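You operate a simulated robot arm through the tools that you are given. There is no shell and no other tool. Be economical: measure what you need, move in short steps, check, and stop when the job is done.

Carry out the task below with a simulated robot arm. There is one attempt and no reset: what you move stays moved.

## Task
Mix the paint that the note names, at its speed, then switch off.
Fine: Seat the jar in the cup, swing the arm over it, set the dial, switch on and watch till the colour is even.

It is judged by the outcome, as a careful person would: the job done as asked, and still so three seconds after it is handed in. It fails if anything else is knocked over, pushed out of place, dropped, spilled or broken.

## Robot
A 6-joint arm with a two-finger parallel gripper, fixed in place. Base frame: the origin is at the foot of the arm, x ahead of it, y to its left, z up; the work surface is at about z = 0.75. Units: m, degrees, N and s.
With the tool pointing down near the work surface it reaches from about 0.26 to 0.68 m from the base axis. Its first joint turns from -66.0 to 66.0 degrees. Payload 2.9 kg.
The tool frame sits at the grasp point between the pads (the TCP): z along the fingers, y along the line on which they close. The tips reach 0.03 m beyond it. Largest opening 0.11 m; finger width 0.02, thickness 0.01; the body of the gripper, 0.048 by 0.112 m, starts 0.055 m behind the TCP.
Orientation is that of the tool frame in the base frame, as a unit quaternion [x, y, z, w]. With the fingers straight down and closing along the base's y, the tool's x points along the base's -x, its y along +y and its z along -z.

## Interface
- The arm moves only by the tool drive_tool. Its argument "targets" is a list that holds one entry, the list of rows, each a list of 7 numbers: the finger opening in m, from 0 to 0.11, then the shift along the tool's x, y, z in m, then the turn, a rotation vector about the tool's x, y, z in degrees. In form: [[[claw, dx, dy, dz, wx, wy, wz], ...]]. A call has 1 to 12 rows; each row shifts and turns the commanded pose from where the row before left it, along the tool's axes as they then stand. A row lasts 0.2 s, in which the tool goes at most 0.05 m and 8.6 degrees; a call with a longer step from one row to the next is refused whole, and so is a gripper value outside its range. Where a pose cannot be reached the arm comes as near as it can. A force on the tool above 40 N (or 10 N above the force at the start of the call, whichever is more), or a blocked arm, ends the call early, and 0.2 s more pass. Each finger travels about 0.108 m/s and halts on what it meets, pressing with about 39 N; the grip force reading is that of the motor and also rises with nothing between the fingers. The clock runs only during rows and for 0.2 s after the last one: add rows that do not move to give the fingers time. The reply holds the time, the measured pose of the TCP, the force on the tool along the base axes, the opening and the grip force, in the units named above and with some noise, with the torque about the TCP (base axes, N m) and any sound that the robot's microphone picked up.
- Cameras (640 x 400 px; columns grow to the right, rows downward): "scene" is fixed at [0.08, 0.4322, 1.3927]; the picture's right is [-0.74, -0.67, 0.00], its down [-0.34, 0.38, -0.86] and it looks along [0.58, -0.64, -0.51] (base axes); focal length 364 px, centre (320, 200). "wrist" rides on the gripper at [0.072, 0.017, -0.103] in the tool frame; the picture's right is [-0.23, 0.97, 0.00], its down [-0.76, -0.18, -0.62] and it looks along [-0.61, -0.14, 0.78] (tool axes); focal length 222 px, centre (320, 200). There is no depth. A picture from a camera that has moved, and an enlarged one, comes with that camera's place and axes in the base frame and with its lens.
- get_image(camera): a new picture of that camera. The clock stands still meanwhile.
- enlarge(camera, box): a new picture of the part [left, top, right, bottom] of that camera's present view, enlarged. The clock stands still meanwhile.
- hand_in(): hands the job in; it is judged then, once.

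Work in short steps. Places have to be worked out from the pictures, the camera data and where the tool is seen: move nearer, look again, correct. Check each grasp and each placing, and mend what went wrong. You have 120 turns and 76 pictures in all, those below and enlarged ones among them. Open the gripper and draw the arm clear of the work before you hand the job in, unless the task says otherwise; then end with one line.

The tools are called as a command line: name --argument value ..., lists and objects as JSON in quotes. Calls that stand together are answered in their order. drive_tool: Moves the arm, as the interface text tells. Its arguments: {"type":"object","properties":{"targets":{"type":"array","items":{"type":"array","items":{"type":"array","items":{"type":"number"}}}}},"required":["targets"]} The other tools are called the same way: get_image (camera) takes a picture; enlarge (camera, box) takes an enlarged picture of a part of a camera's view; hand_in () hands the job in.

At the start:

```text
time_s: 0.0
ee_pos: [0.4632, -0.1132, 1.0778]
tool_rot: [0.0, 1.0, 0.0, 0.0]
contact_force: [0.4, -0.9, -0.7]
moment: [0.02, -0.01, -0.02]
grip_width: 0.11
finger_force: 0.0
```

scene: 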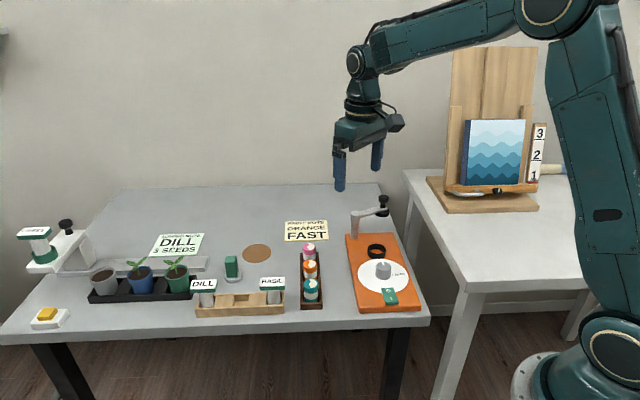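
wrist: 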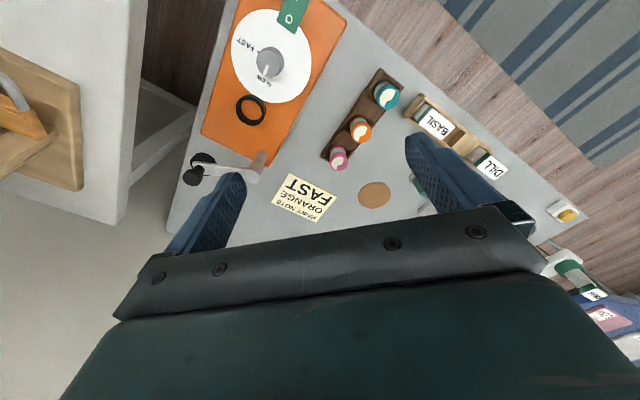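

The note seems to read "ORANGE FAST". I'll enlarge the mixer, jars and note to get the details.

enlarge --camera "scene" --box '[280, 180, 440, 320]'

enlarge --camera "wrist" --box '[170, 0, 410, 230]'

```text
2.86 times, centred on (360, 250) of scene
camera zoom: at [0.08, 0.4322, 1.3927], right [-0.74, -0.67, 0.0], down [-0.34, 0.38, -0.86], along [0.58, -0.64, -0.51], focal length 1039 px, centre (206, 57)
```

zoom: 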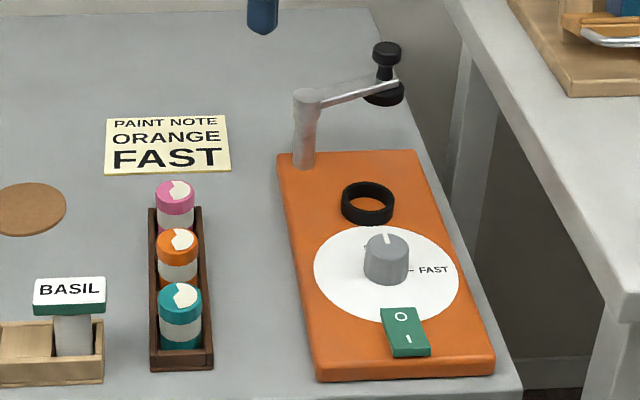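

```text
1.74 times, centred on (290, 115) of wrist
camera zoom: at [0.3925, -0.0962, 1.1811], right [0.23, 0.97, 0.0], down [0.76, -0.18, 0.62], along [0.61, -0.14, -0.78], focal length 386 px, centre (372, 348)
```

zoom: 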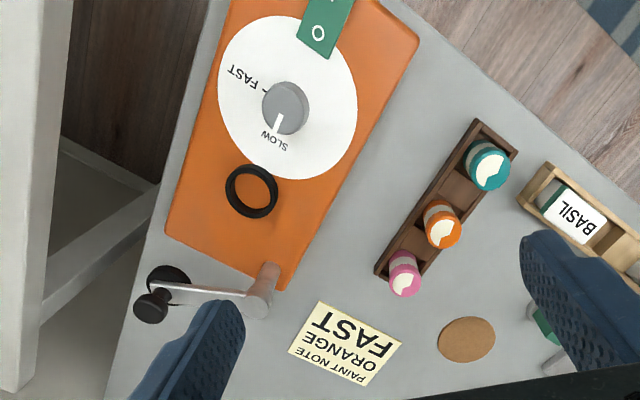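

The note says ORANGE, FAST. The pointer is now at SLOW, the switch looks off, and the orange jar is in the middle of the rack at about (0.554, -0.058). I'll move above it, turn the fingers across the rack row, and look closer.

drive_tool --targets '[[[0.11, -0.03, 0.018, 0.03, 0, 0, 0], [0.11, -0.03, 0.018, 0.03, 0, 0, 0], [0.11, -0.03, 0.019, 0.03, 0, 0, 0], [0.11, 0, 0, 0, 0, 0, 7.5], [0.11, 0, 0, 0, 0, 0, 7.5], [0.11, 0, 0, 0, 0, 0, 7.5], [0.11, 0, 0, 0, 0, 0, 7.5], [0.11, 0, 0, 0, 0, 0, 7.5], [0.11, 0, 0, 0, 0, 0, 7.5], [0.11, 0, 0, 0, 0, 0, 0]]]'

get_image --camera "wrist"

get_image --camera "scene"

```text
time_s: 2.2
ee_pos: [0.555, -0.059, 0.9872]
tool_rot: [0.384, 0.923, 0.0, -0.001]
contact_force: [1.2, -0.9, 0.3]
moment: [-0.01, 0.0, -0.01]
grip_width: 0.1098
finger_force: 0.0
```

```text
71 pictures are left
camera wrist: at [0.5166, 0.0048, 1.0914], right [0.85, 0.53, 0.0], down [0.41, -0.66, 0.62], along [0.33, -0.53, -0.78], focal length 222 px, centre (320, 200)
```

wrist: 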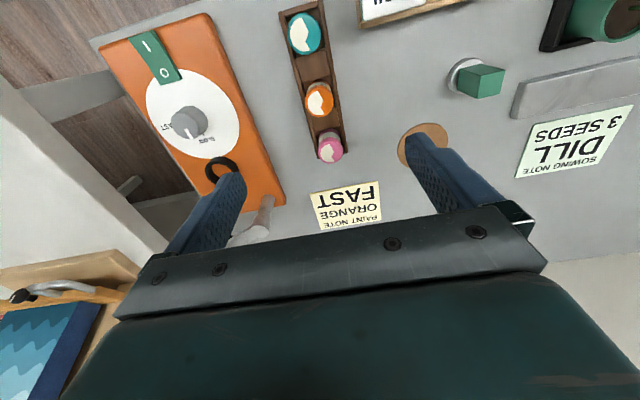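

```text
70 pictures are left
```

scene: 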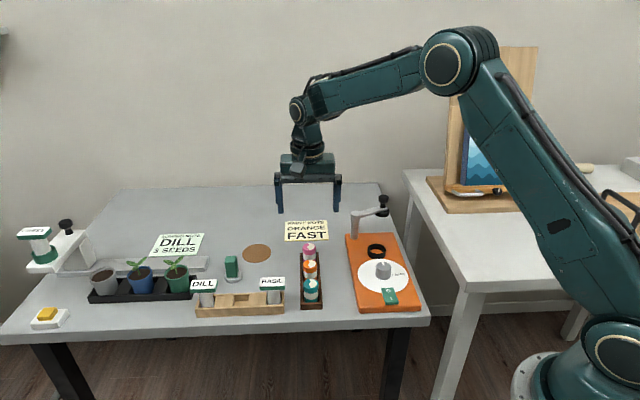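

The fingers are aligned across the row with the orange jar beneath the TCP. I'll enlarge the scene view to find the jar's height.

enlarge --camera "scene" --box '[280, 230, 360, 320]'

enlarge --camera "wrist" --box '[260, 0, 380, 180]'

```text
4.44 times, centred on (320, 275) of scene
camera zoom: at [0.08, 0.4322, 1.3927], right [-0.74, -0.67, 0.0], down [-0.34, 0.38, -0.86], along [0.58, -0.64, -0.51], focal length 1617 px, centre (320, -133)
```

zoom: 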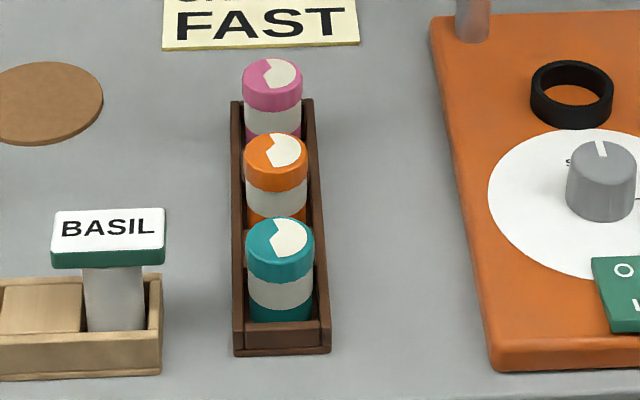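

```text
2.22 times, centred on (320, 90) of wrist
camera zoom: at [0.5166, 0.0048, 1.0914], right [0.85, 0.53, 0.0], down [0.41, -0.66, 0.62], along [0.33, -0.53, -0.78], focal length 494 px, centre (320, 444)
```

zoom: 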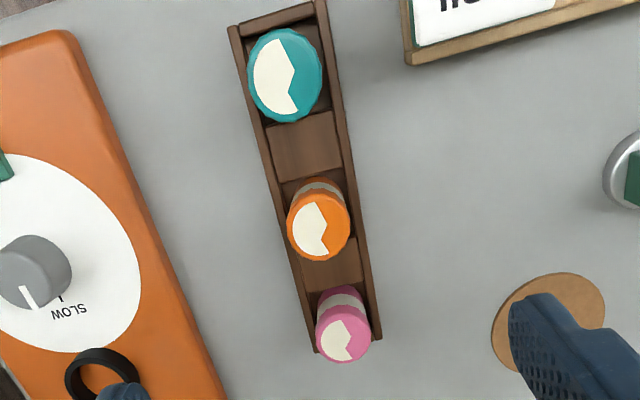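

The views agree on the jar top at about z = 0.81, its centre at (0.5555, -0.057) and its diameter at about 0.034, with rack walls near 0.766. I'll descend to TCP z of about 0.805 and check before closing.

drive_tool --targets '[[[0.08, 0.001, 0.002, 0.04, 0, 0, 0], [0.08, 0, 0, 0.04, 0, 0, 0], [0.08, 0, 0, 0.04, 0, 0, 0], [0.08, 0, 0, 0.03, 0, 0, 0], [0.08, 0, 0, 0, 0, 0, 0]]]'

get_image --camera "wrist"

enlarge --camera "scene" --box '[260, 190, 360, 320]'

```text
time_s: 3.4
ee_pos: [0.555, -0.0559, 0.8375]
tool_rot: [0.383, 0.924, 0.0, 0.0]
contact_force: [-0.2, -0.1, 0.6]
moment: [0.0, 0.03, -0.04]
grip_width: 0.0797
finger_force: 0.1
```

```text
67 pictures are left
camera wrist: at [0.5159, 0.0075, 0.9415], right [0.85, 0.53, 0.0], down [0.41, -0.66, 0.62], along [0.33, -0.53, -0.78], focal length 222 px, centre (320, 200)
```

wrist: 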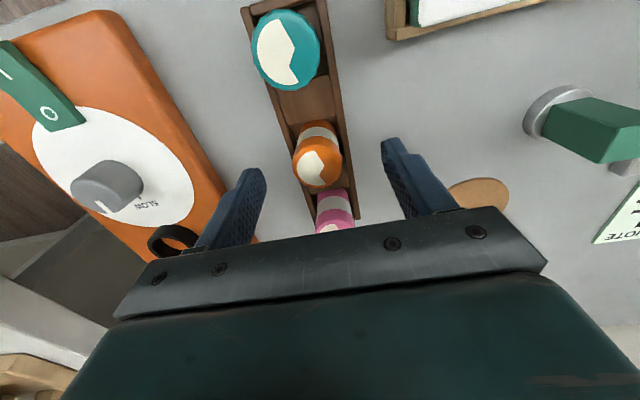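

```text
3.08 times, centred on (310, 255) of scene
camera zoom: at [0.08, 0.4322, 1.3927], right [-0.74, -0.67, 0.0], down [-0.34, 0.38, -0.86], along [0.58, -0.64, -0.51], focal length 1119 px, centre (351, 31)
```

zoom: 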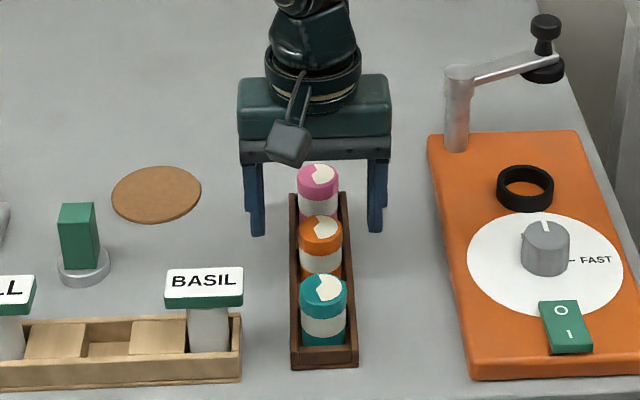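

Centred over the jar at about (0.554, -0.056). I'll go down 0.033 and close.

drive_tool --targets '[[[0.08, 0, 0, 0.02, 0, 0, 0], [0.08, 0, 0, 0.013, 0, 0, 0], [0.08, 0, 0, 0, 0, 0, 0], [0.05, 0, 0, 0, 0, 0, 0], [0.03, 0, 0, 0, 0, 0, 0], [0.025, 0, 0, 0, 0, 0, 0], [0.025, 0, 0, 0, 0, 0, 0]]]'

get_image --camera "wrist"

```text
time_s: 5.0
ee_pos: [0.5538, -0.0553, 0.8043]
tool_rot: [0.384, 0.923, -0.001, 0.0]
contact_force: [-3.5, -5.3, -0.6]
moment: [-0.21, 0.11, -0.01]
grip_width: 0.0338
finger_force: 39.0
```

```text
65 pictures are left
camera wrist: at [0.5159, 0.0069, 0.9086], right [0.85, 0.53, 0.0], down [0.41, -0.66, 0.62], along [0.33, -0.53, -0.78], focal length 222 px, centre (320, 200)
```

wrist: 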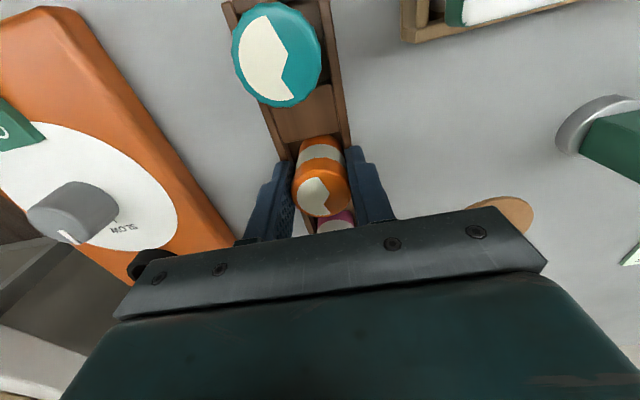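

The jar is gripped (0.0338) with a light side load along tool -y, so I'll ease that way a little and lift straight up.

drive_tool --targets '[[[0.025, 0, -0.001, 0, 0, 0, 0], [0.025, 0, 0, -0.01, 0, 0, 0], [0.025, 0, 0, -0.03, 0, 0, 0], [0.025, 0, 0, -0.04, 0, 0, 0], [0.025, 0, 0, -0.04, 0, 0, 0], [0.025, 0, 0, 0, 0, 0, 0]]]'

get_image --camera "wrist"

enlarge --camera "scene" --box '[260, 180, 440, 320]'

```text
time_s: 6.4
ee_pos: [0.5538, -0.0579, 0.9249]
tool_rot: [0.383, 0.924, 0.0, 0.0]
contact_force: [0.0, 1.0, -0.2]
moment: [0.01, -0.04, 0.0]
grip_width: 0.025
finger_force: 0.1
```

```text
64 pictures are left
camera wrist: at [0.516, 0.0049, 1.0286], right [0.85, 0.53, 0.0], down [0.41, -0.66, 0.62], along [0.33, -0.53, -0.78], focal length 222 px, centre (320, 200)
```

wrist: 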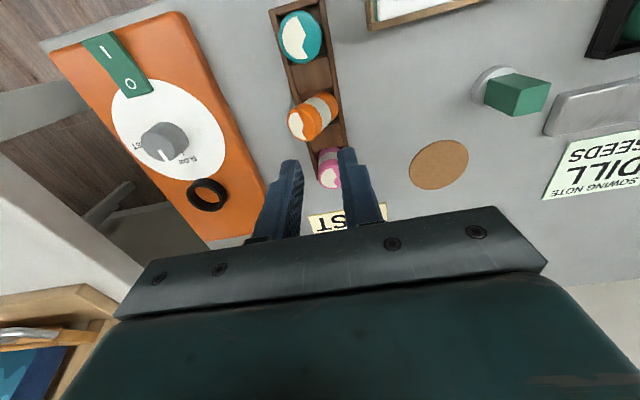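

```text
2.86 times, centred on (350, 250) of scene
camera zoom: at [0.08, 0.4322, 1.3927], right [-0.74, -0.67, 0.0], down [-0.34, 0.38, -0.86], along [0.58, -0.64, -0.51], focal length 1039 px, centre (234, 57)
```

zoom: 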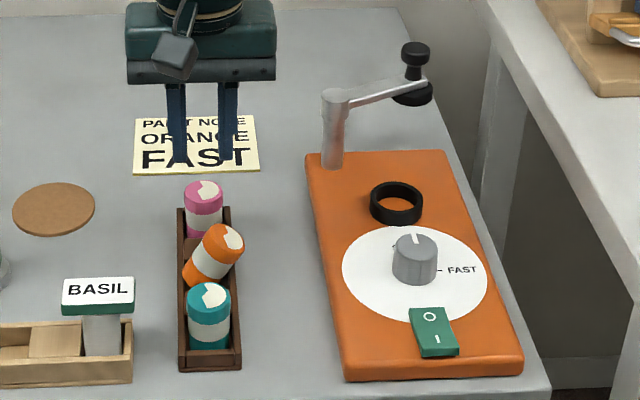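

The jar slipped out and now leans against the rack wall on the mixer side. I'll look closely before re-gripping.

enlarge --camera "scene" --box '[295, 235, 335, 285]'

enlarge --camera "wrist" --box '[260, 0, 370, 200]'

```text
8.00 times, centred on (315, 260) of scene
camera zoom: at [0.08, 0.4322, 1.3927], right [-0.74, -0.67, 0.0], down [-0.34, 0.38, -0.86], along [0.58, -0.64, -0.51], focal length 2910 px, centre (360, -280)
```

zoom: 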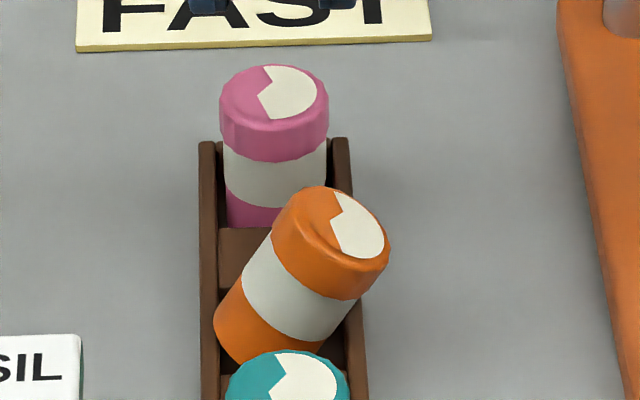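

```text
2.00 times, centred on (315, 100) of wrist
camera zoom: at [0.516, 0.0049, 1.0286], right [0.85, 0.53, 0.0], down [0.41, -0.66, 0.62], along [0.33, -0.53, -0.78], focal length 444 px, centre (330, 400)
```

zoom: 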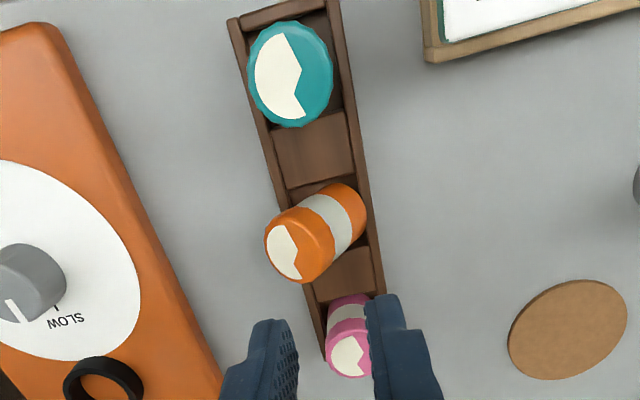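

The jar leans about 35° towards the mixer, with its top centre near (0.543, -0.071, 0.812). I'll turn the gripper to close along the row, so I can grip the jar along its own tilted axis and right it after lifting. First I'll open and turn 90° up here.

drive_tool --targets '[[[0.04, 0, 0, -0.03, 0, 0, 8.2], [0.06, 0, 0, -0.02, 0, 0, 8.2], [0.06, 0, 0, 0, 0, 0, 8.2], [0.06, 0, 0, 0, 0, 0, 8.2], [0.06, 0, 0, 0, 0, 0, 8.2], [0.06, 0, 0, 0, 0, 0, 8.2], [0.06, 0, 0, 0, 0, 0, 8.2], [0.06, 0, 0, 0, 0, 0, 8.2], [0.06, 0, 0, 0, 0, 0, 8.2], [0.06, 0, 0, 0, 0, 0, 8.2], [0.06, 0, 0, 0, 0, 0, 8.0], [0.06, 0, 0, 0, 0, 0, 0]]]'

get_image --camera "wrist"

```text
time_s: 9.0
ee_pos: [0.5534, -0.057, 0.9742]
tool_rot: [0.924, 0.382, 0.0, 0.0]
contact_force: [0.1, -0.1, 0.6]
moment: [0.01, 0.01, -0.01]
grip_width: 0.06
finger_force: 0.1
```

```text
60 pictures are left
camera wrist: at [0.6179, -0.0178, 1.0782], right [0.53, -0.85, 0.0], down [-0.66, -0.41, 0.62], along [-0.53, -0.33, -0.78], focal length 222 px, centre (320, 200)
```

wrist: 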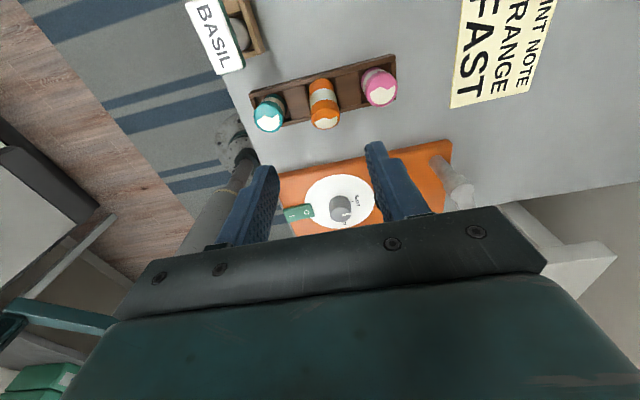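

Reached. Now I'll tilt 35° about tool y, shift to a stand-off on the jar's axis, and look.

drive_tool --targets '[[[0.06, 0, 0, 0, 0, 7, 0], [0.06, 0, 0, 0, 0, 7, 0], [0.06, 0, 0, 0, 0, 7, 0], [0.06, 0, 0, 0, 0, 7, 0], [0.06, 0, 0, 0, 0, 7, 0], [0.06, -0.036, 0.001, 0.015, 0, 0, 0], [0.06, -0.036, 0.001, 0.015, 0, 0, 0], [0.06, -0.035, 0, 0.015, 0, 0, 0], [0.06, 0, 0, 0, 0, 0, 0]]]'

get_image --camera "wrist"

enlarge --camera "scene" --box '[260, 180, 400, 320]'

```text
time_s: 11.0
ee_pos: [0.5125, -0.1002, 0.8774]
tool_rot: [0.881, 0.364, 0.278, -0.115]
contact_force: [0.2, 0.4, -1.0]
moment: [0.0, -0.02, -0.04]
grip_width: 0.0597
finger_force: 0.1
```

```text
59 pictures are left
camera wrist: at [0.5236, -0.1129, 1.0032], right [0.56, -0.82, -0.13], down [-0.82, -0.57, 0.07], along [-0.13, 0.07, -0.99], focal length 222 px, centre (320, 200)
```

wrist: 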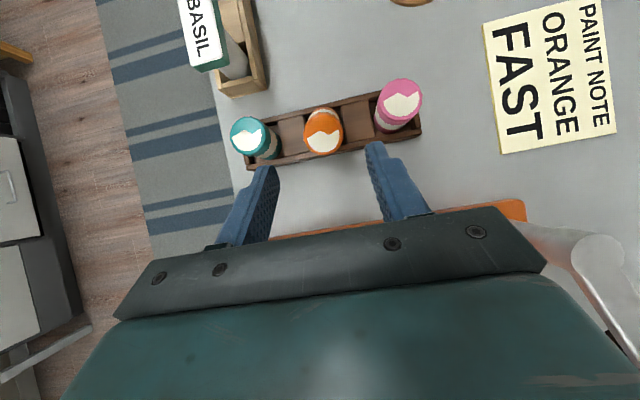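

```text
2.86 times, centred on (330, 250) of scene
camera zoom: at [0.08, 0.4322, 1.3927], right [-0.74, -0.67, 0.0], down [-0.34, 0.38, -0.86], along [0.58, -0.64, -0.51], focal length 1039 px, centre (291, 57)
```

zoom: 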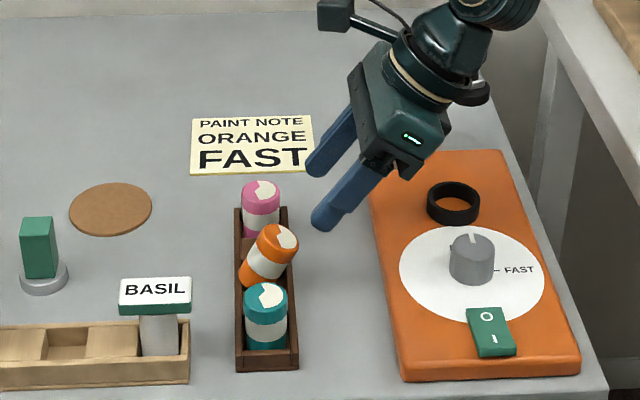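

The jar top centre re-measures at (0.5425, -0.0715, 0.812), which agrees with before. I'll advance 0.06 along the axis and check.

drive_tool --targets '[[[0.06, -0.002, 0.001, 0.02, 0, 0, 0], [0.06, -0.001, 0, 0.02, 0, 0, 0], [0.06, 0, 0, 0.015, 0, 0, 0], [0.06, 0, 0, 0, 0, 0, 0]]]'

get_image --camera "wrist"

enlarge --camera "scene" --box '[280, 200, 380, 300]'

```text
time_s: 12.0
ee_pos: [0.5327, -0.0818, 0.8288]
tool_rot: [0.881, 0.365, 0.278, -0.115]
contact_force: [0.7, -0.3, 0.0]
moment: [0.0, 0.02, 0.01]
grip_width: 0.0602
finger_force: 0.1
```

```text
57 pictures are left
camera wrist: at [0.5449, -0.0944, 0.9556], right [0.56, -0.82, -0.13], down [-0.82, -0.57, 0.07], along [-0.13, 0.07, -0.99], focal length 222 px, centre (320, 200)
```

wrist: 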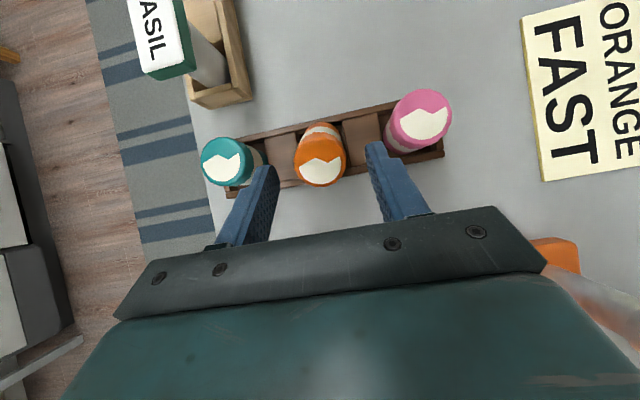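

```text
4.00 times, centred on (330, 250) of scene
camera zoom: at [0.08, 0.4322, 1.3927], right [-0.74, -0.67, 0.0], down [-0.34, 0.38, -0.86], along [0.58, -0.64, -0.51], focal length 1455 px, centre (280, 0)
```

zoom: 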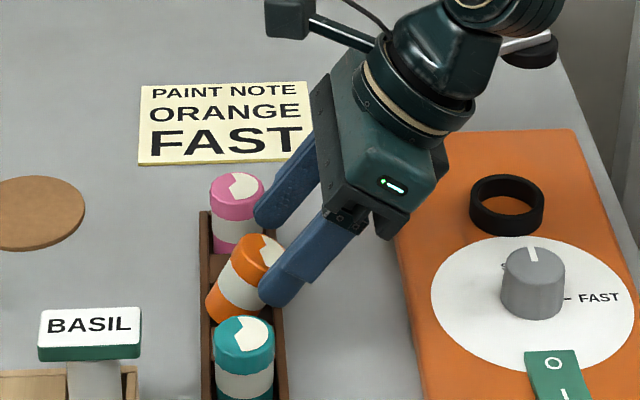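

Well aligned. I'll narrow the opening to 0.05, go the last 0.036 and close firmly.

drive_tool --targets '[[[0.05, 0, 0, 0, 0, 0, 0], [0.05, 0.001, 0.001, 0.012, 0, 0, 0], [0.05, 0, 0, 0.012, 0, 0, 0], [0.05, 0, 0, 0.012, 0, 0, 0], [0.05, 0, 0, 0, 0, 0, 0], [0.03, 0, 0, 0, 0, 0, 0], [0.01, 0, 0, 0, 0, 0, 0], [0.0, 0, 0, 0, 0, 0, 0]]]'

get_image --camera "wrist"

enlarge --camera "scene" --box '[280, 220, 350, 300]'

```text
time_s: 13.8
ee_pos: [0.5488, -0.0671, 0.8006]
tool_rot: [0.881, 0.365, 0.277, -0.114]
contact_force: [0.3, 0.4, -0.3]
moment: [0.0, -0.01, 0.01]
grip_width: 0.0337
finger_force: 38.5
```

```text
55 pictures are left
camera wrist: at [0.5617, -0.08, 0.9268], right [0.56, -0.82, -0.13], down [-0.82, -0.57, 0.07], along [-0.13, 0.07, -0.99], focal length 222 px, centre (320, 200)
```

wrist: 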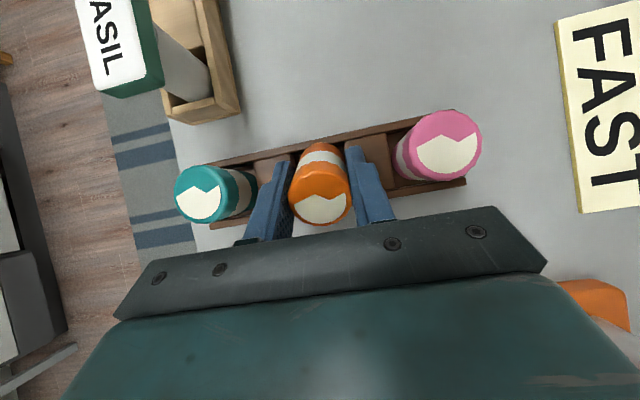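

```text
5.00 times, centred on (315, 260) of scene
camera zoom: at [0.08, 0.4322, 1.3927], right [-0.74, -0.67, 0.0], down [-0.34, 0.38, -0.86], along [0.58, -0.64, -0.51], focal length 1819 px, centre (345, -100)
```

zoom: 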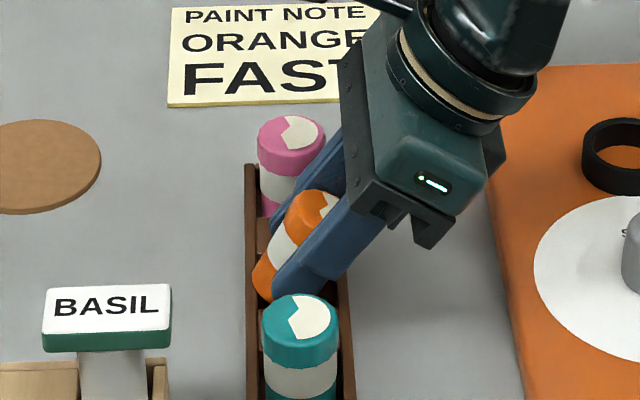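

A deep, centred grip (0.0337). I'll lift straight up slowly.

drive_tool --targets '[[[0.0, 0.0029, 0, -0.0041, 0, 0, 0], [0.0, 0.0057, 0, -0.0082, 0, 0, 0], [0.0, 0.0057, 0, -0.0082, 0, 0, 0], [0.0, 0.0086, 0, -0.0123, 0, 0, 0], [0.0, 0.0086, 0, -0.0123, 0, 0, 0], [0.0, 0.0115, 0, -0.0164, 0, 0, 0], [0.0, 0.0115, 0, -0.0164, 0, 0, 0], [0.0, 0, 0, 0, 0, 0, 0]]]'

get_image --camera "wrist"

get_image --camera "scene"

```text
time_s: 15.6
ee_pos: [0.5502, -0.0679, 0.8967]
tool_rot: [0.881, 0.365, 0.278, -0.115]
contact_force: [-0.2, -0.1, -0.7]
moment: [-0.03, -0.01, -0.03]
grip_width: 0.0339
finger_force: 38.8
```

```text
53 pictures are left
camera wrist: at [0.562, -0.0799, 1.0226], right [0.56, -0.82, -0.13], down [-0.82, -0.57, 0.07], along [-0.13, 0.07, -0.99], focal length 222 px, centre (320, 200)
```

wrist: 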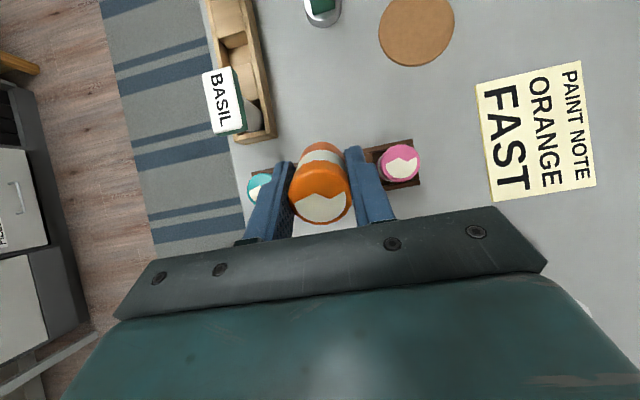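

```text
52 pictures are left
```

scene: 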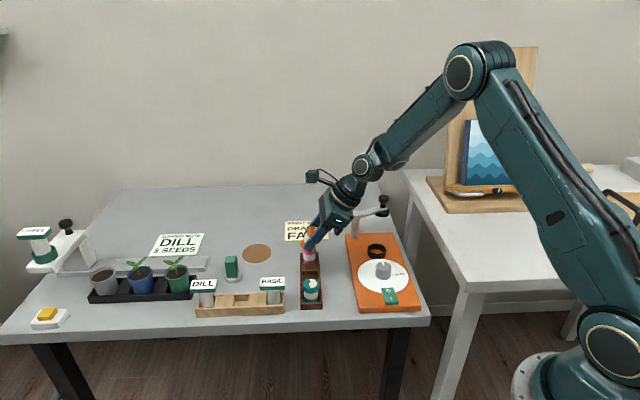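

Held securely. I'll right it by tilting back 35° while rising a little.

drive_tool --targets '[[[0.0, 0.0115, 0, -0.0164, 0, 0, 0], [0.0, 0.0115, 0, -0.0164, 0, 0, 0], [0.0, 0, 0, 0, 0, -7, 0], [0.0, 0, 0, 0, 0, -7, 0], [0.0, 0, 0, 0, 0, -7, 0], [0.0, 0, 0, 0, 0, -7, 0], [0.0, 0, 0, 0, 0, -7, 0], [0.0, 0, 0, 0, 0, 0, 0]]]'

get_image --camera "wrist"

enlarge --camera "scene" --box '[270, 160, 430, 320]'

```text
time_s: 17.4
ee_pos: [0.5495, -0.067, 0.9367]
tool_rot: [0.924, 0.383, -0.001, 0.0]
contact_force: [0.1, 0.0, -1.4]
moment: [0.0, 0.0, -0.01]
grip_width: 0.0338
finger_force: 38.4
```

```text
51 pictures are left
camera wrist: at [0.6131, -0.0278, 1.0393], right [0.53, -0.85, 0.0], down [-0.66, -0.41, 0.62], along [-0.53, -0.33, -0.78], focal length 222 px, centre (320, 200)
```

wrist: 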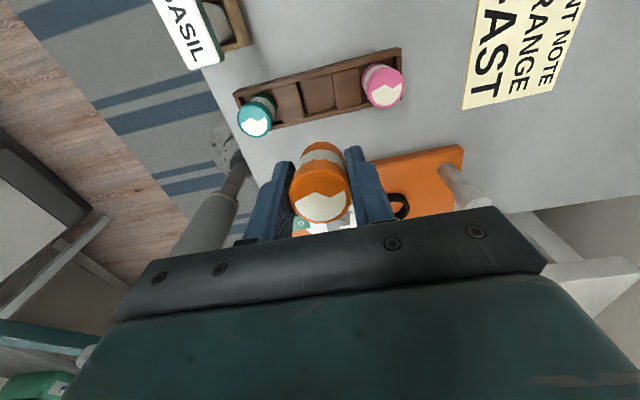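

```text
2.50 times, centred on (350, 240) of scene
camera zoom: at [0.08, 0.4322, 1.3927], right [-0.74, -0.67, 0.0], down [-0.34, 0.38, -0.86], along [0.58, -0.64, -0.51], focal length 910 px, centre (245, 100)
```

zoom: 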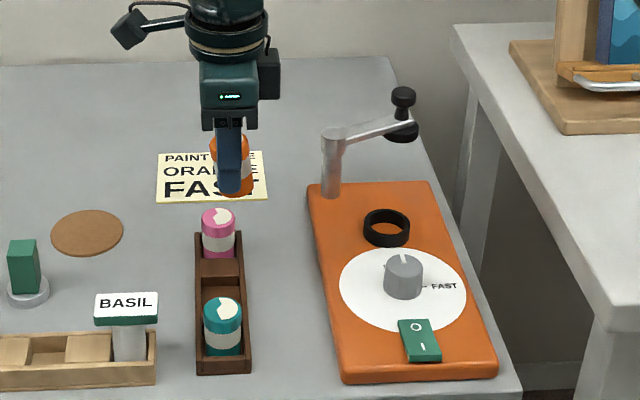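

The jar is nearly upright. I'll check its leftover tilt, then estimate the cup more precisely.

enlarge --camera "scene" --box '[310, 180, 360, 250]'

enlarge --camera "scene" --box '[340, 180, 420, 270]'

```text
5.71 times, centred on (335, 215) of scene
camera zoom: at [0.08, 0.4322, 1.3927], right [-0.74, -0.67, 0.0], down [-0.34, 0.38, -0.86], along [0.58, -0.64, -0.51], focal length 2079 px, centre (234, 114)
```

zoom: 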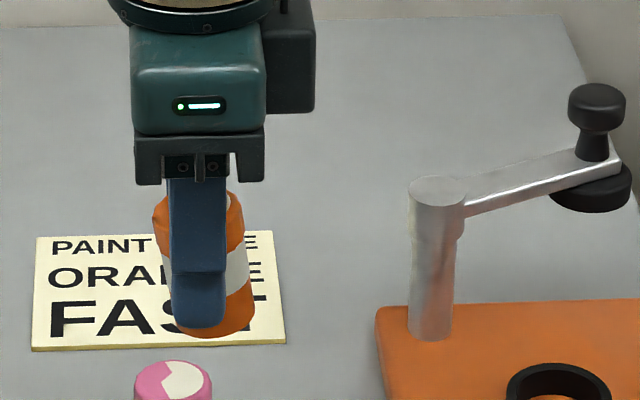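

```text
4.44 times, centred on (380, 225) of scene
camera zoom: at [0.08, 0.4322, 1.3927], right [-0.74, -0.67, 0.0], down [-0.34, 0.38, -0.86], along [0.58, -0.64, -0.51], focal length 1617 px, centre (53, 89)
```

zoom: 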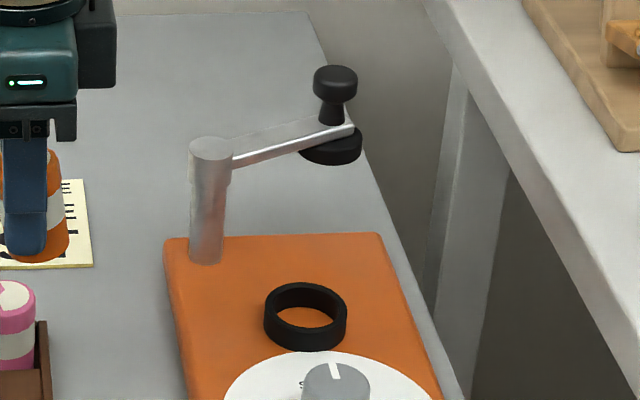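

The jar leans about 8° relative to the tool, so I'll tilt the tool 8° to make it plumb. Then I'll move above the cup, estimated at (0.482, -0.238), staying high.

drive_tool --targets '[[[0.0, 0, 0, 0, 0, 8, 0], [0.0, -0.0337, 0.0145, -0.0013, 0, 0, 0], [0.0, -0.0337, 0.0145, -0.0013, 0, 0, 0], [0.0, -0.0337, 0.0145, -0.0013, 0, 0, 0], [0.0, -0.0337, 0.0145, -0.0013, 0, 0, 0], [0.0, -0.0337, 0.0145, -0.0013, 0, 0, 0], [0.0, 0, 0, 0, 0, 0, 0]]]'

get_image --camera "wrist"

enlarge --camera "scene" --box '[335, 170, 425, 290]'

```text
time_s: 19.0
ee_pos: [0.4801, -0.2375, 0.92]
tool_rot: [0.922, 0.382, 0.065, -0.027]
contact_force: [-0.1, 0.9, -0.1]
moment: [0.0, 0.02, 0.02]
grip_width: 0.034
finger_force: 39.0
```

```text
47 pictures are left
camera wrist: at [0.5324, -0.2102, 1.0321], right [0.53, -0.85, -0.03], down [-0.72, -0.47, 0.51], along [-0.45, -0.25, -0.86], focal length 222 px, centre (320, 200)
```

wrist: 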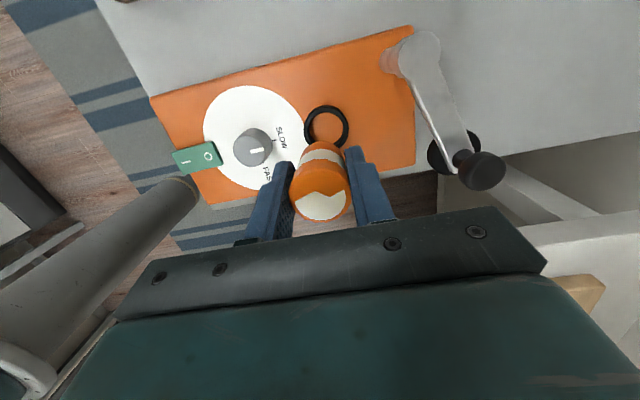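

```text
3.33 times, centred on (380, 230) of scene
camera zoom: at [0.08, 0.4322, 1.3927], right [-0.74, -0.67, 0.0], down [-0.34, 0.38, -0.86], along [0.58, -0.64, -0.51], focal length 1213 px, centre (120, 100)
```

zoom: 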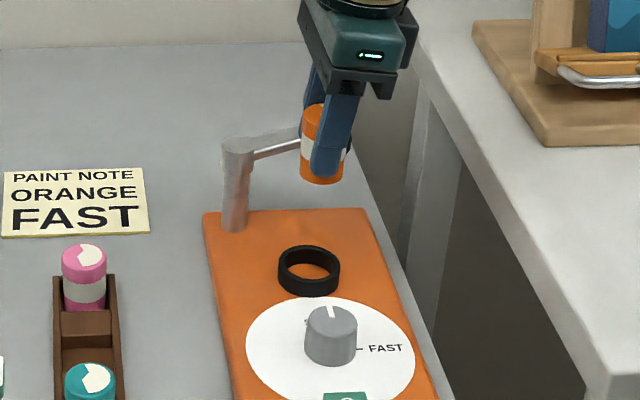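

The cup re-measures at about (0.485, -0.2365). I'll lower until the jar bottom is some 2–3 cm above the ring and compare both views.

drive_tool --targets '[[[0.0, -0.001, 0.001, 0.02, 0, 0, 0], [0.0, -0.0015, 0.001, 0.02, 0, 0, 0], [0.0, -0.0015, 0.0008, 0.02, 0, 0, 0], [0.0, 0, 0, 0, 0, 0, 0]]]'

enlarge --camera "wrist" --box '[240, 80, 400, 240]'

enlarge --camera "scene" --box '[350, 210, 410, 270]'

```text
time_s: 20.0
ee_pos: [0.4865, -0.2373, 0.8595]
tool_rot: [0.922, 0.382, 0.064, -0.027]
contact_force: [0.2, 0.2, 0.0]
moment: [0.02, 0.01, 0.02]
grip_width: 0.0337
finger_force: 39.0
```

```text
2.50 times, centred on (320, 160) of wrist
camera zoom: at [0.5401, -0.2082, 0.9722], right [0.53, -0.85, -0.03], down [-0.72, -0.47, 0.51], along [-0.45, -0.25, -0.86], focal length 555 px, centre (320, 300)
```

zoom: 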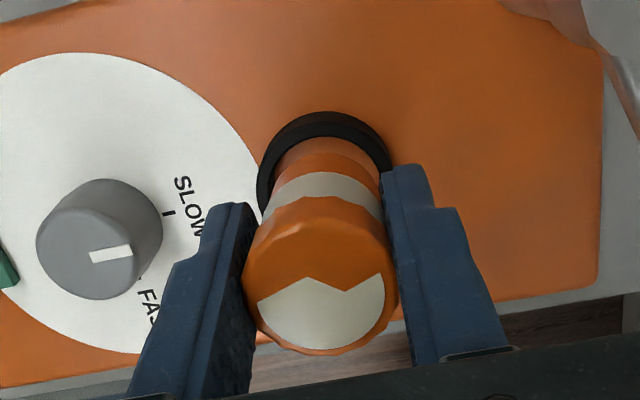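

```text
6.67 times, centred on (380, 240) of scene
camera zoom: at [0.08, 0.4322, 1.3927], right [-0.74, -0.67, 0.0], down [-0.34, 0.38, -0.86], along [0.58, -0.64, -0.51], focal length 2425 px, centre (-80, -67)
```

zoom: 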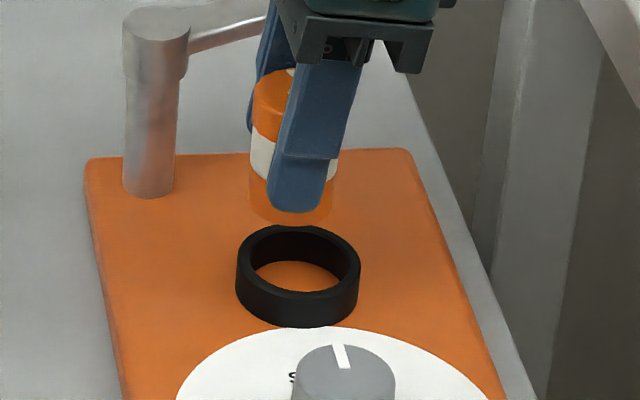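

The jar is plumb within about 2° and needs roughly 3.5 mm along tool -x. I'll apply that, lower 12 mm and compare again.

drive_tool --targets '[[[0.0, -0.0035, -0.001, 0, 0, 2, 0], [0.0, -0.002, 0, 0.012, 0, 0, 0], [0.0, 0, 0, 0, 0, 0, 0]]]'

enlarge --camera "wrist" --box '[260, 110, 380, 230]'

enlarge --camera "scene" --box '[350, 220, 400, 270]'

```text
time_s: 20.8
ee_pos: [0.4821, -0.2381, 0.8473]
tool_rot: [0.92, 0.381, 0.08, -0.033]
contact_force: [0.0, 0.2, -0.6]
moment: [0.03, 0.01, 0.01]
grip_width: 0.0336
finger_force: 39.2
```

```text
3.33 times, centred on (320, 170) of wrist
camera zoom: at [0.5338, -0.2121, 0.9614], right [0.53, -0.85, -0.04], down [-0.73, -0.48, 0.48], along [-0.43, -0.23, -0.88], focal length 740 px, centre (320, 300)
```

zoom: 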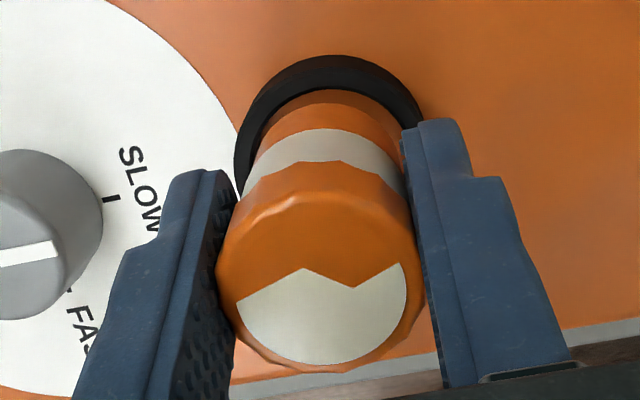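

```text
8.00 times, centred on (375, 245) of scene
camera zoom: at [0.08, 0.4322, 1.3927], right [-0.74, -0.67, 0.0], down [-0.34, 0.38, -0.86], along [0.58, -0.64, -0.51], focal length 2910 px, centre (-120, -160)
```

zoom: 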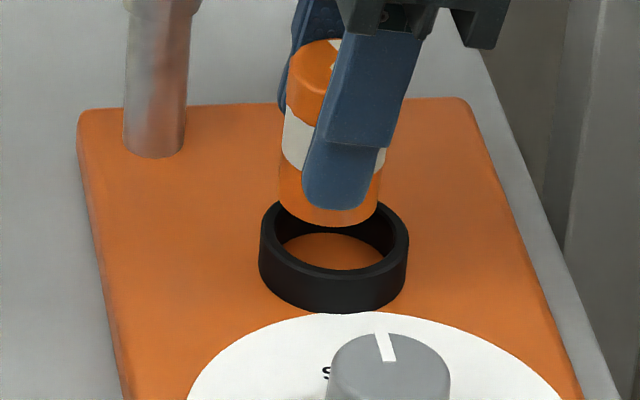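

Nearly aligned; the scene view suggests ~3 mm more along tool -x and the wrist view less. I'll zoom in on the wrist view to settle it.

enlarge --camera "wrist" --box '[295, 120, 350, 165]'

enlarge --camera "scene" --box '[360, 235, 390, 262]'

```text
8.89 times, centred on (322, 142) of wrist
camera zoom: at [0.5338, -0.2121, 0.9614], right [0.53, -0.85, -0.04], down [-0.73, -0.48, 0.48], along [-0.43, -0.23, -0.88], focal length 1974 px, centre (298, 711)
```

zoom: 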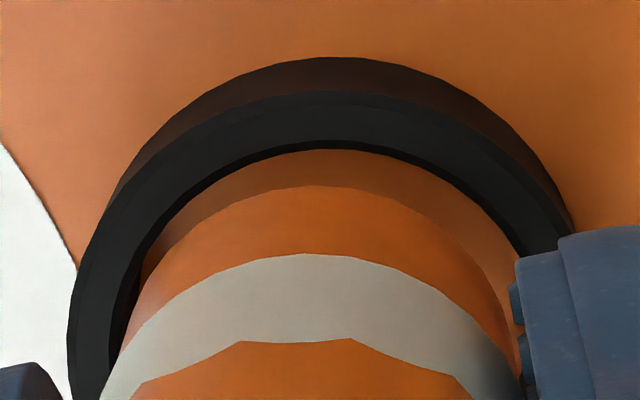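

```text
14.81 times, centred on (375, 248) of scene
camera zoom: at [0.08, 0.4322, 1.3927], right [-0.74, -0.67, 0.0], down [-0.34, 0.38, -0.86], along [0.58, -0.64, -0.51], focal length 5390 px, centre (-495, -518)
```

zoom: 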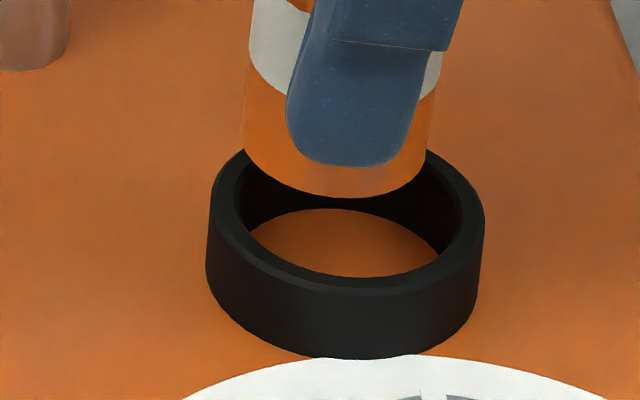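

Both views now agree: move 3.5 mm along tool -x and 1.2 mm along +y. I'll apply that and lower 12 mm to just above the rim.

drive_tool --targets '[[[0.0, -0.0035, 0.0012, 0, 0, 0, 0], [0.0, -0.0021, 0, 0.0118, 0, 0, 0], [0.0, 0, 0, 0, 0, 0, 0]]]'

enlarge --camera "wrist" --box '[285, 120, 355, 170]'

enlarge --camera "scene" --box '[360, 235, 390, 262]'

```text
time_s: 21.6
ee_pos: [0.482, -0.2418, 0.835]
tool_rot: [0.92, 0.381, 0.081, -0.034]
contact_force: [-0.1, 0.3, -1.6]
moment: [-0.03, -0.01, 0.03]
grip_width: 0.0339
finger_force: 39.1
```

```text
8.00 times, centred on (320, 145) of wrist
camera zoom: at [0.5325, -0.2153, 0.9487], right [0.53, -0.85, -0.04], down [-0.73, -0.48, 0.48], along [-0.43, -0.23, -0.88], focal length 1777 px, centre (320, 640)
```

zoom: 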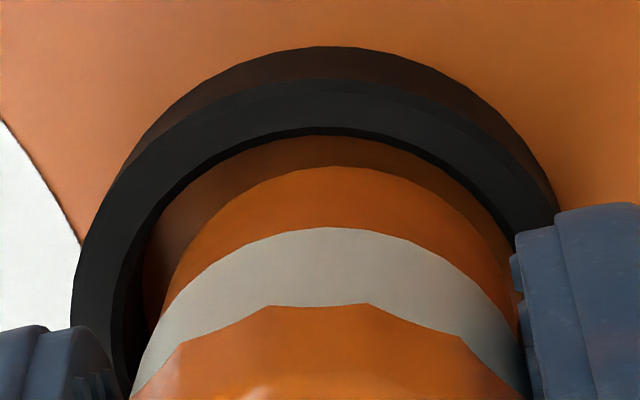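

```text
14.81 times, centred on (375, 248) of scene
camera zoom: at [0.08, 0.4322, 1.3927], right [-0.74, -0.67, 0.0], down [-0.34, 0.38, -0.86], along [0.58, -0.64, -0.51], focal length 5390 px, centre (-495, -518)
```

zoom: 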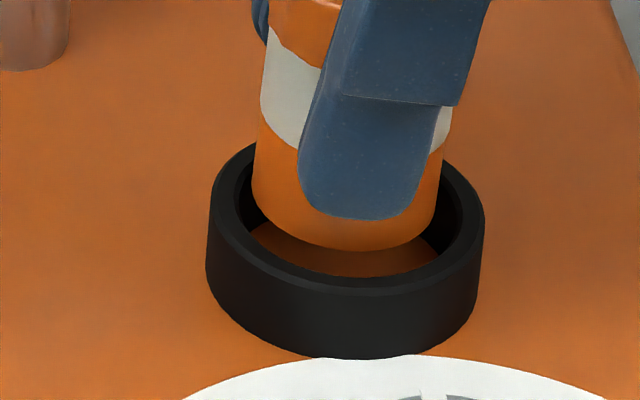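

Well centred, with about 3 mm clearance all round. The fingertips would meet the rim near TCP z 0.822, so I'll go down to about 0.826 and check.

drive_tool --targets '[[[0.0, -0.0018, 0, 0.0045, 0, 0, 0], [0.0, -0.0008, 0, 0.0045, 0, 0, 0], [0.0, 0, 0, 0, 0, 0, 0]]]'

enlarge --camera "scene" --box '[360, 230, 390, 262]'

enlarge --camera "wrist" --box '[270, 120, 370, 200]'

```text
time_s: 22.4
ee_pos: [0.4828, -0.2417, 0.824]
tool_rot: [0.92, 0.381, 0.081, -0.034]
contact_force: [0.5, 0.7, -1.2]
moment: [0.01, -0.01, -0.02]
grip_width: 0.0338
finger_force: 39.1
```

```text
12.50 times, centred on (375, 246) of scene
camera zoom: at [0.08, 0.4322, 1.3927], right [-0.74, -0.67, 0.0], down [-0.34, 0.38, -0.86], along [0.58, -0.64, -0.51], focal length 4547 px, centre (-368, -375)
```

zoom: 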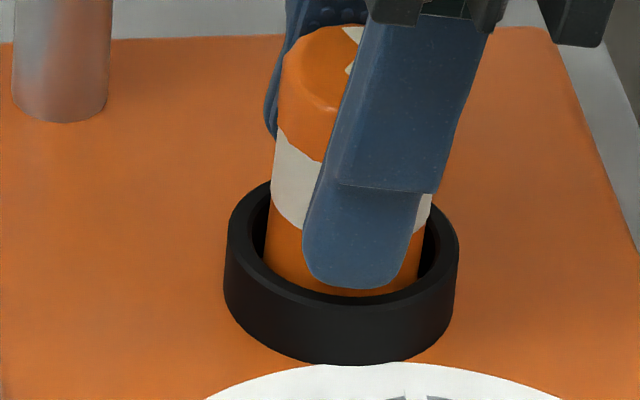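

```text
5.00 times, centred on (320, 160) of wrist
camera zoom: at [0.5316, -0.2157, 0.9384], right [0.53, -0.85, -0.04], down [-0.73, -0.48, 0.48], along [-0.43, -0.23, -0.88], focal length 1111 px, centre (320, 400)
```

zoom: 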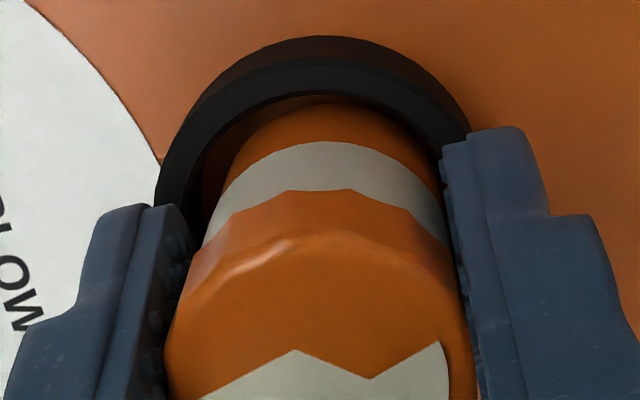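

The jar is inside the ring. I'll shift 1 mm in -y, go down 2 mm, then open slowly so it settles in the cup.

drive_tool --targets '[[[0.0, -0.0004, -0.001, 0.002, 0, 0, 0], [0.03, 0, 0, 0, 0, 0, 0], [0.035, 0, 0, 0, 0, 0, 0], [0.04, 0, 0, 0, 0, 0, 0], [0.05, 0, 0, 0, 0, 0, 0], [0.05, 0, 0, 0, 0, 0, 0]]]'

enlarge --camera "scene" --box '[360, 230, 390, 262]'

enlarge --camera "wrist" --box '[260, 110, 380, 230]'

```text
time_s: 23.8
ee_pos: [0.4814, -0.2402, 0.822]
tool_rot: [0.921, 0.381, 0.081, -0.033]
contact_force: [-0.8, -0.6, 0.0]
moment: [-0.01, 0.0, 0.01]
grip_width: 0.0505
finger_force: 0.0
```

```text
12.50 times, centred on (375, 246) of scene
camera zoom: at [0.08, 0.4322, 1.3927], right [-0.74, -0.67, 0.0], down [-0.34, 0.38, -0.86], along [0.58, -0.64, -0.51], focal length 4547 px, centre (-368, -375)
```

zoom: 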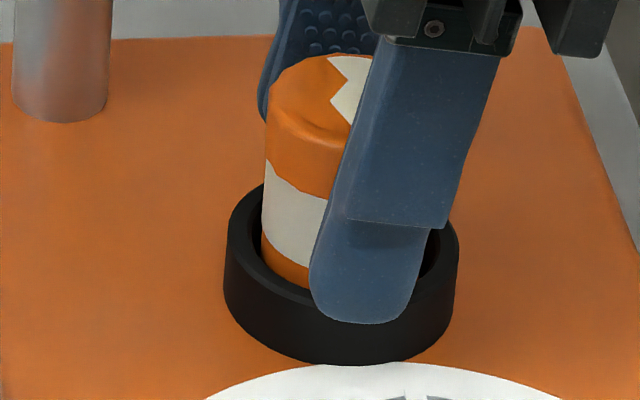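

```text
3.33 times, centred on (320, 170) of wrist
camera zoom: at [0.5309, -0.2149, 0.9366], right [0.53, -0.85, -0.04], down [-0.73, -0.48, 0.48], along [-0.43, -0.23, -0.88], focal length 740 px, centre (320, 300)
```

zoom: 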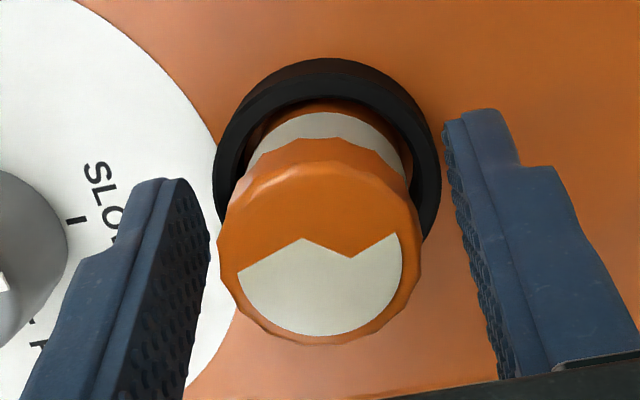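

Seated in the cup. I'll withdraw straight up, level the tool, and look.

drive_tool --targets '[[[0.06, 0.0034, 0, -0.0196, 0, 0, 0], [0.06, 0.0069, 0, -0.0394, 0, 0, 0], [0.06, 0.0069, 0, -0.0394, 0, 0, 0], [0.06, 0.0069, 0, -0.0394, 0, 0, 0], [0.06, 0, 0, 0, 0, -5, 0], [0.06, 0, 0, 0, 0, -5, 0], [0.06, 0, 0, 0, 0, 0, 0]]]'

get_image --camera "wrist"

enlarge --camera "scene" --box '[335, 180, 425, 310]'

```text
time_s: 25.4
ee_pos: [0.4818, -0.24, 0.962]
tool_rot: [0.924, 0.383, 0.0, 0.001]
contact_force: [-0.4, -0.3, 0.6]
moment: [0.02, 0.0, -0.06]
grip_width: 0.0598
finger_force: 0.2
```

```text
33 pictures are left
camera wrist: at [0.5454, -0.201, 1.0642], right [0.53, -0.85, 0.0], down [-0.66, -0.41, 0.62], along [-0.53, -0.33, -0.78], focal length 222 px, centre (320, 200)
```

wrist: 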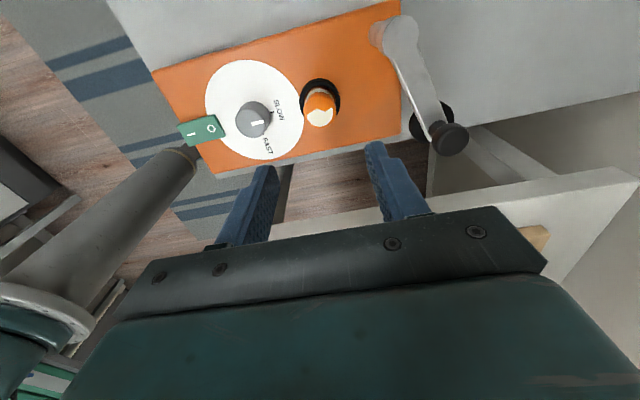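

```text
3.08 times, centred on (380, 245) of scene
camera zoom: at [0.08, 0.4322, 1.3927], right [-0.74, -0.67, 0.0], down [-0.34, 0.38, -0.86], along [0.58, -0.64, -0.51], focal length 1119 px, centre (135, 62)
```

zoom: 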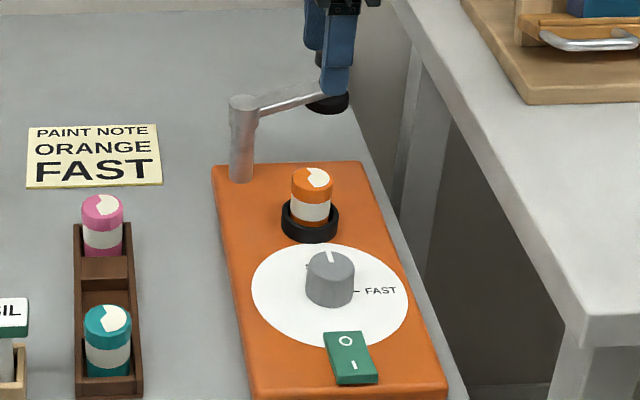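

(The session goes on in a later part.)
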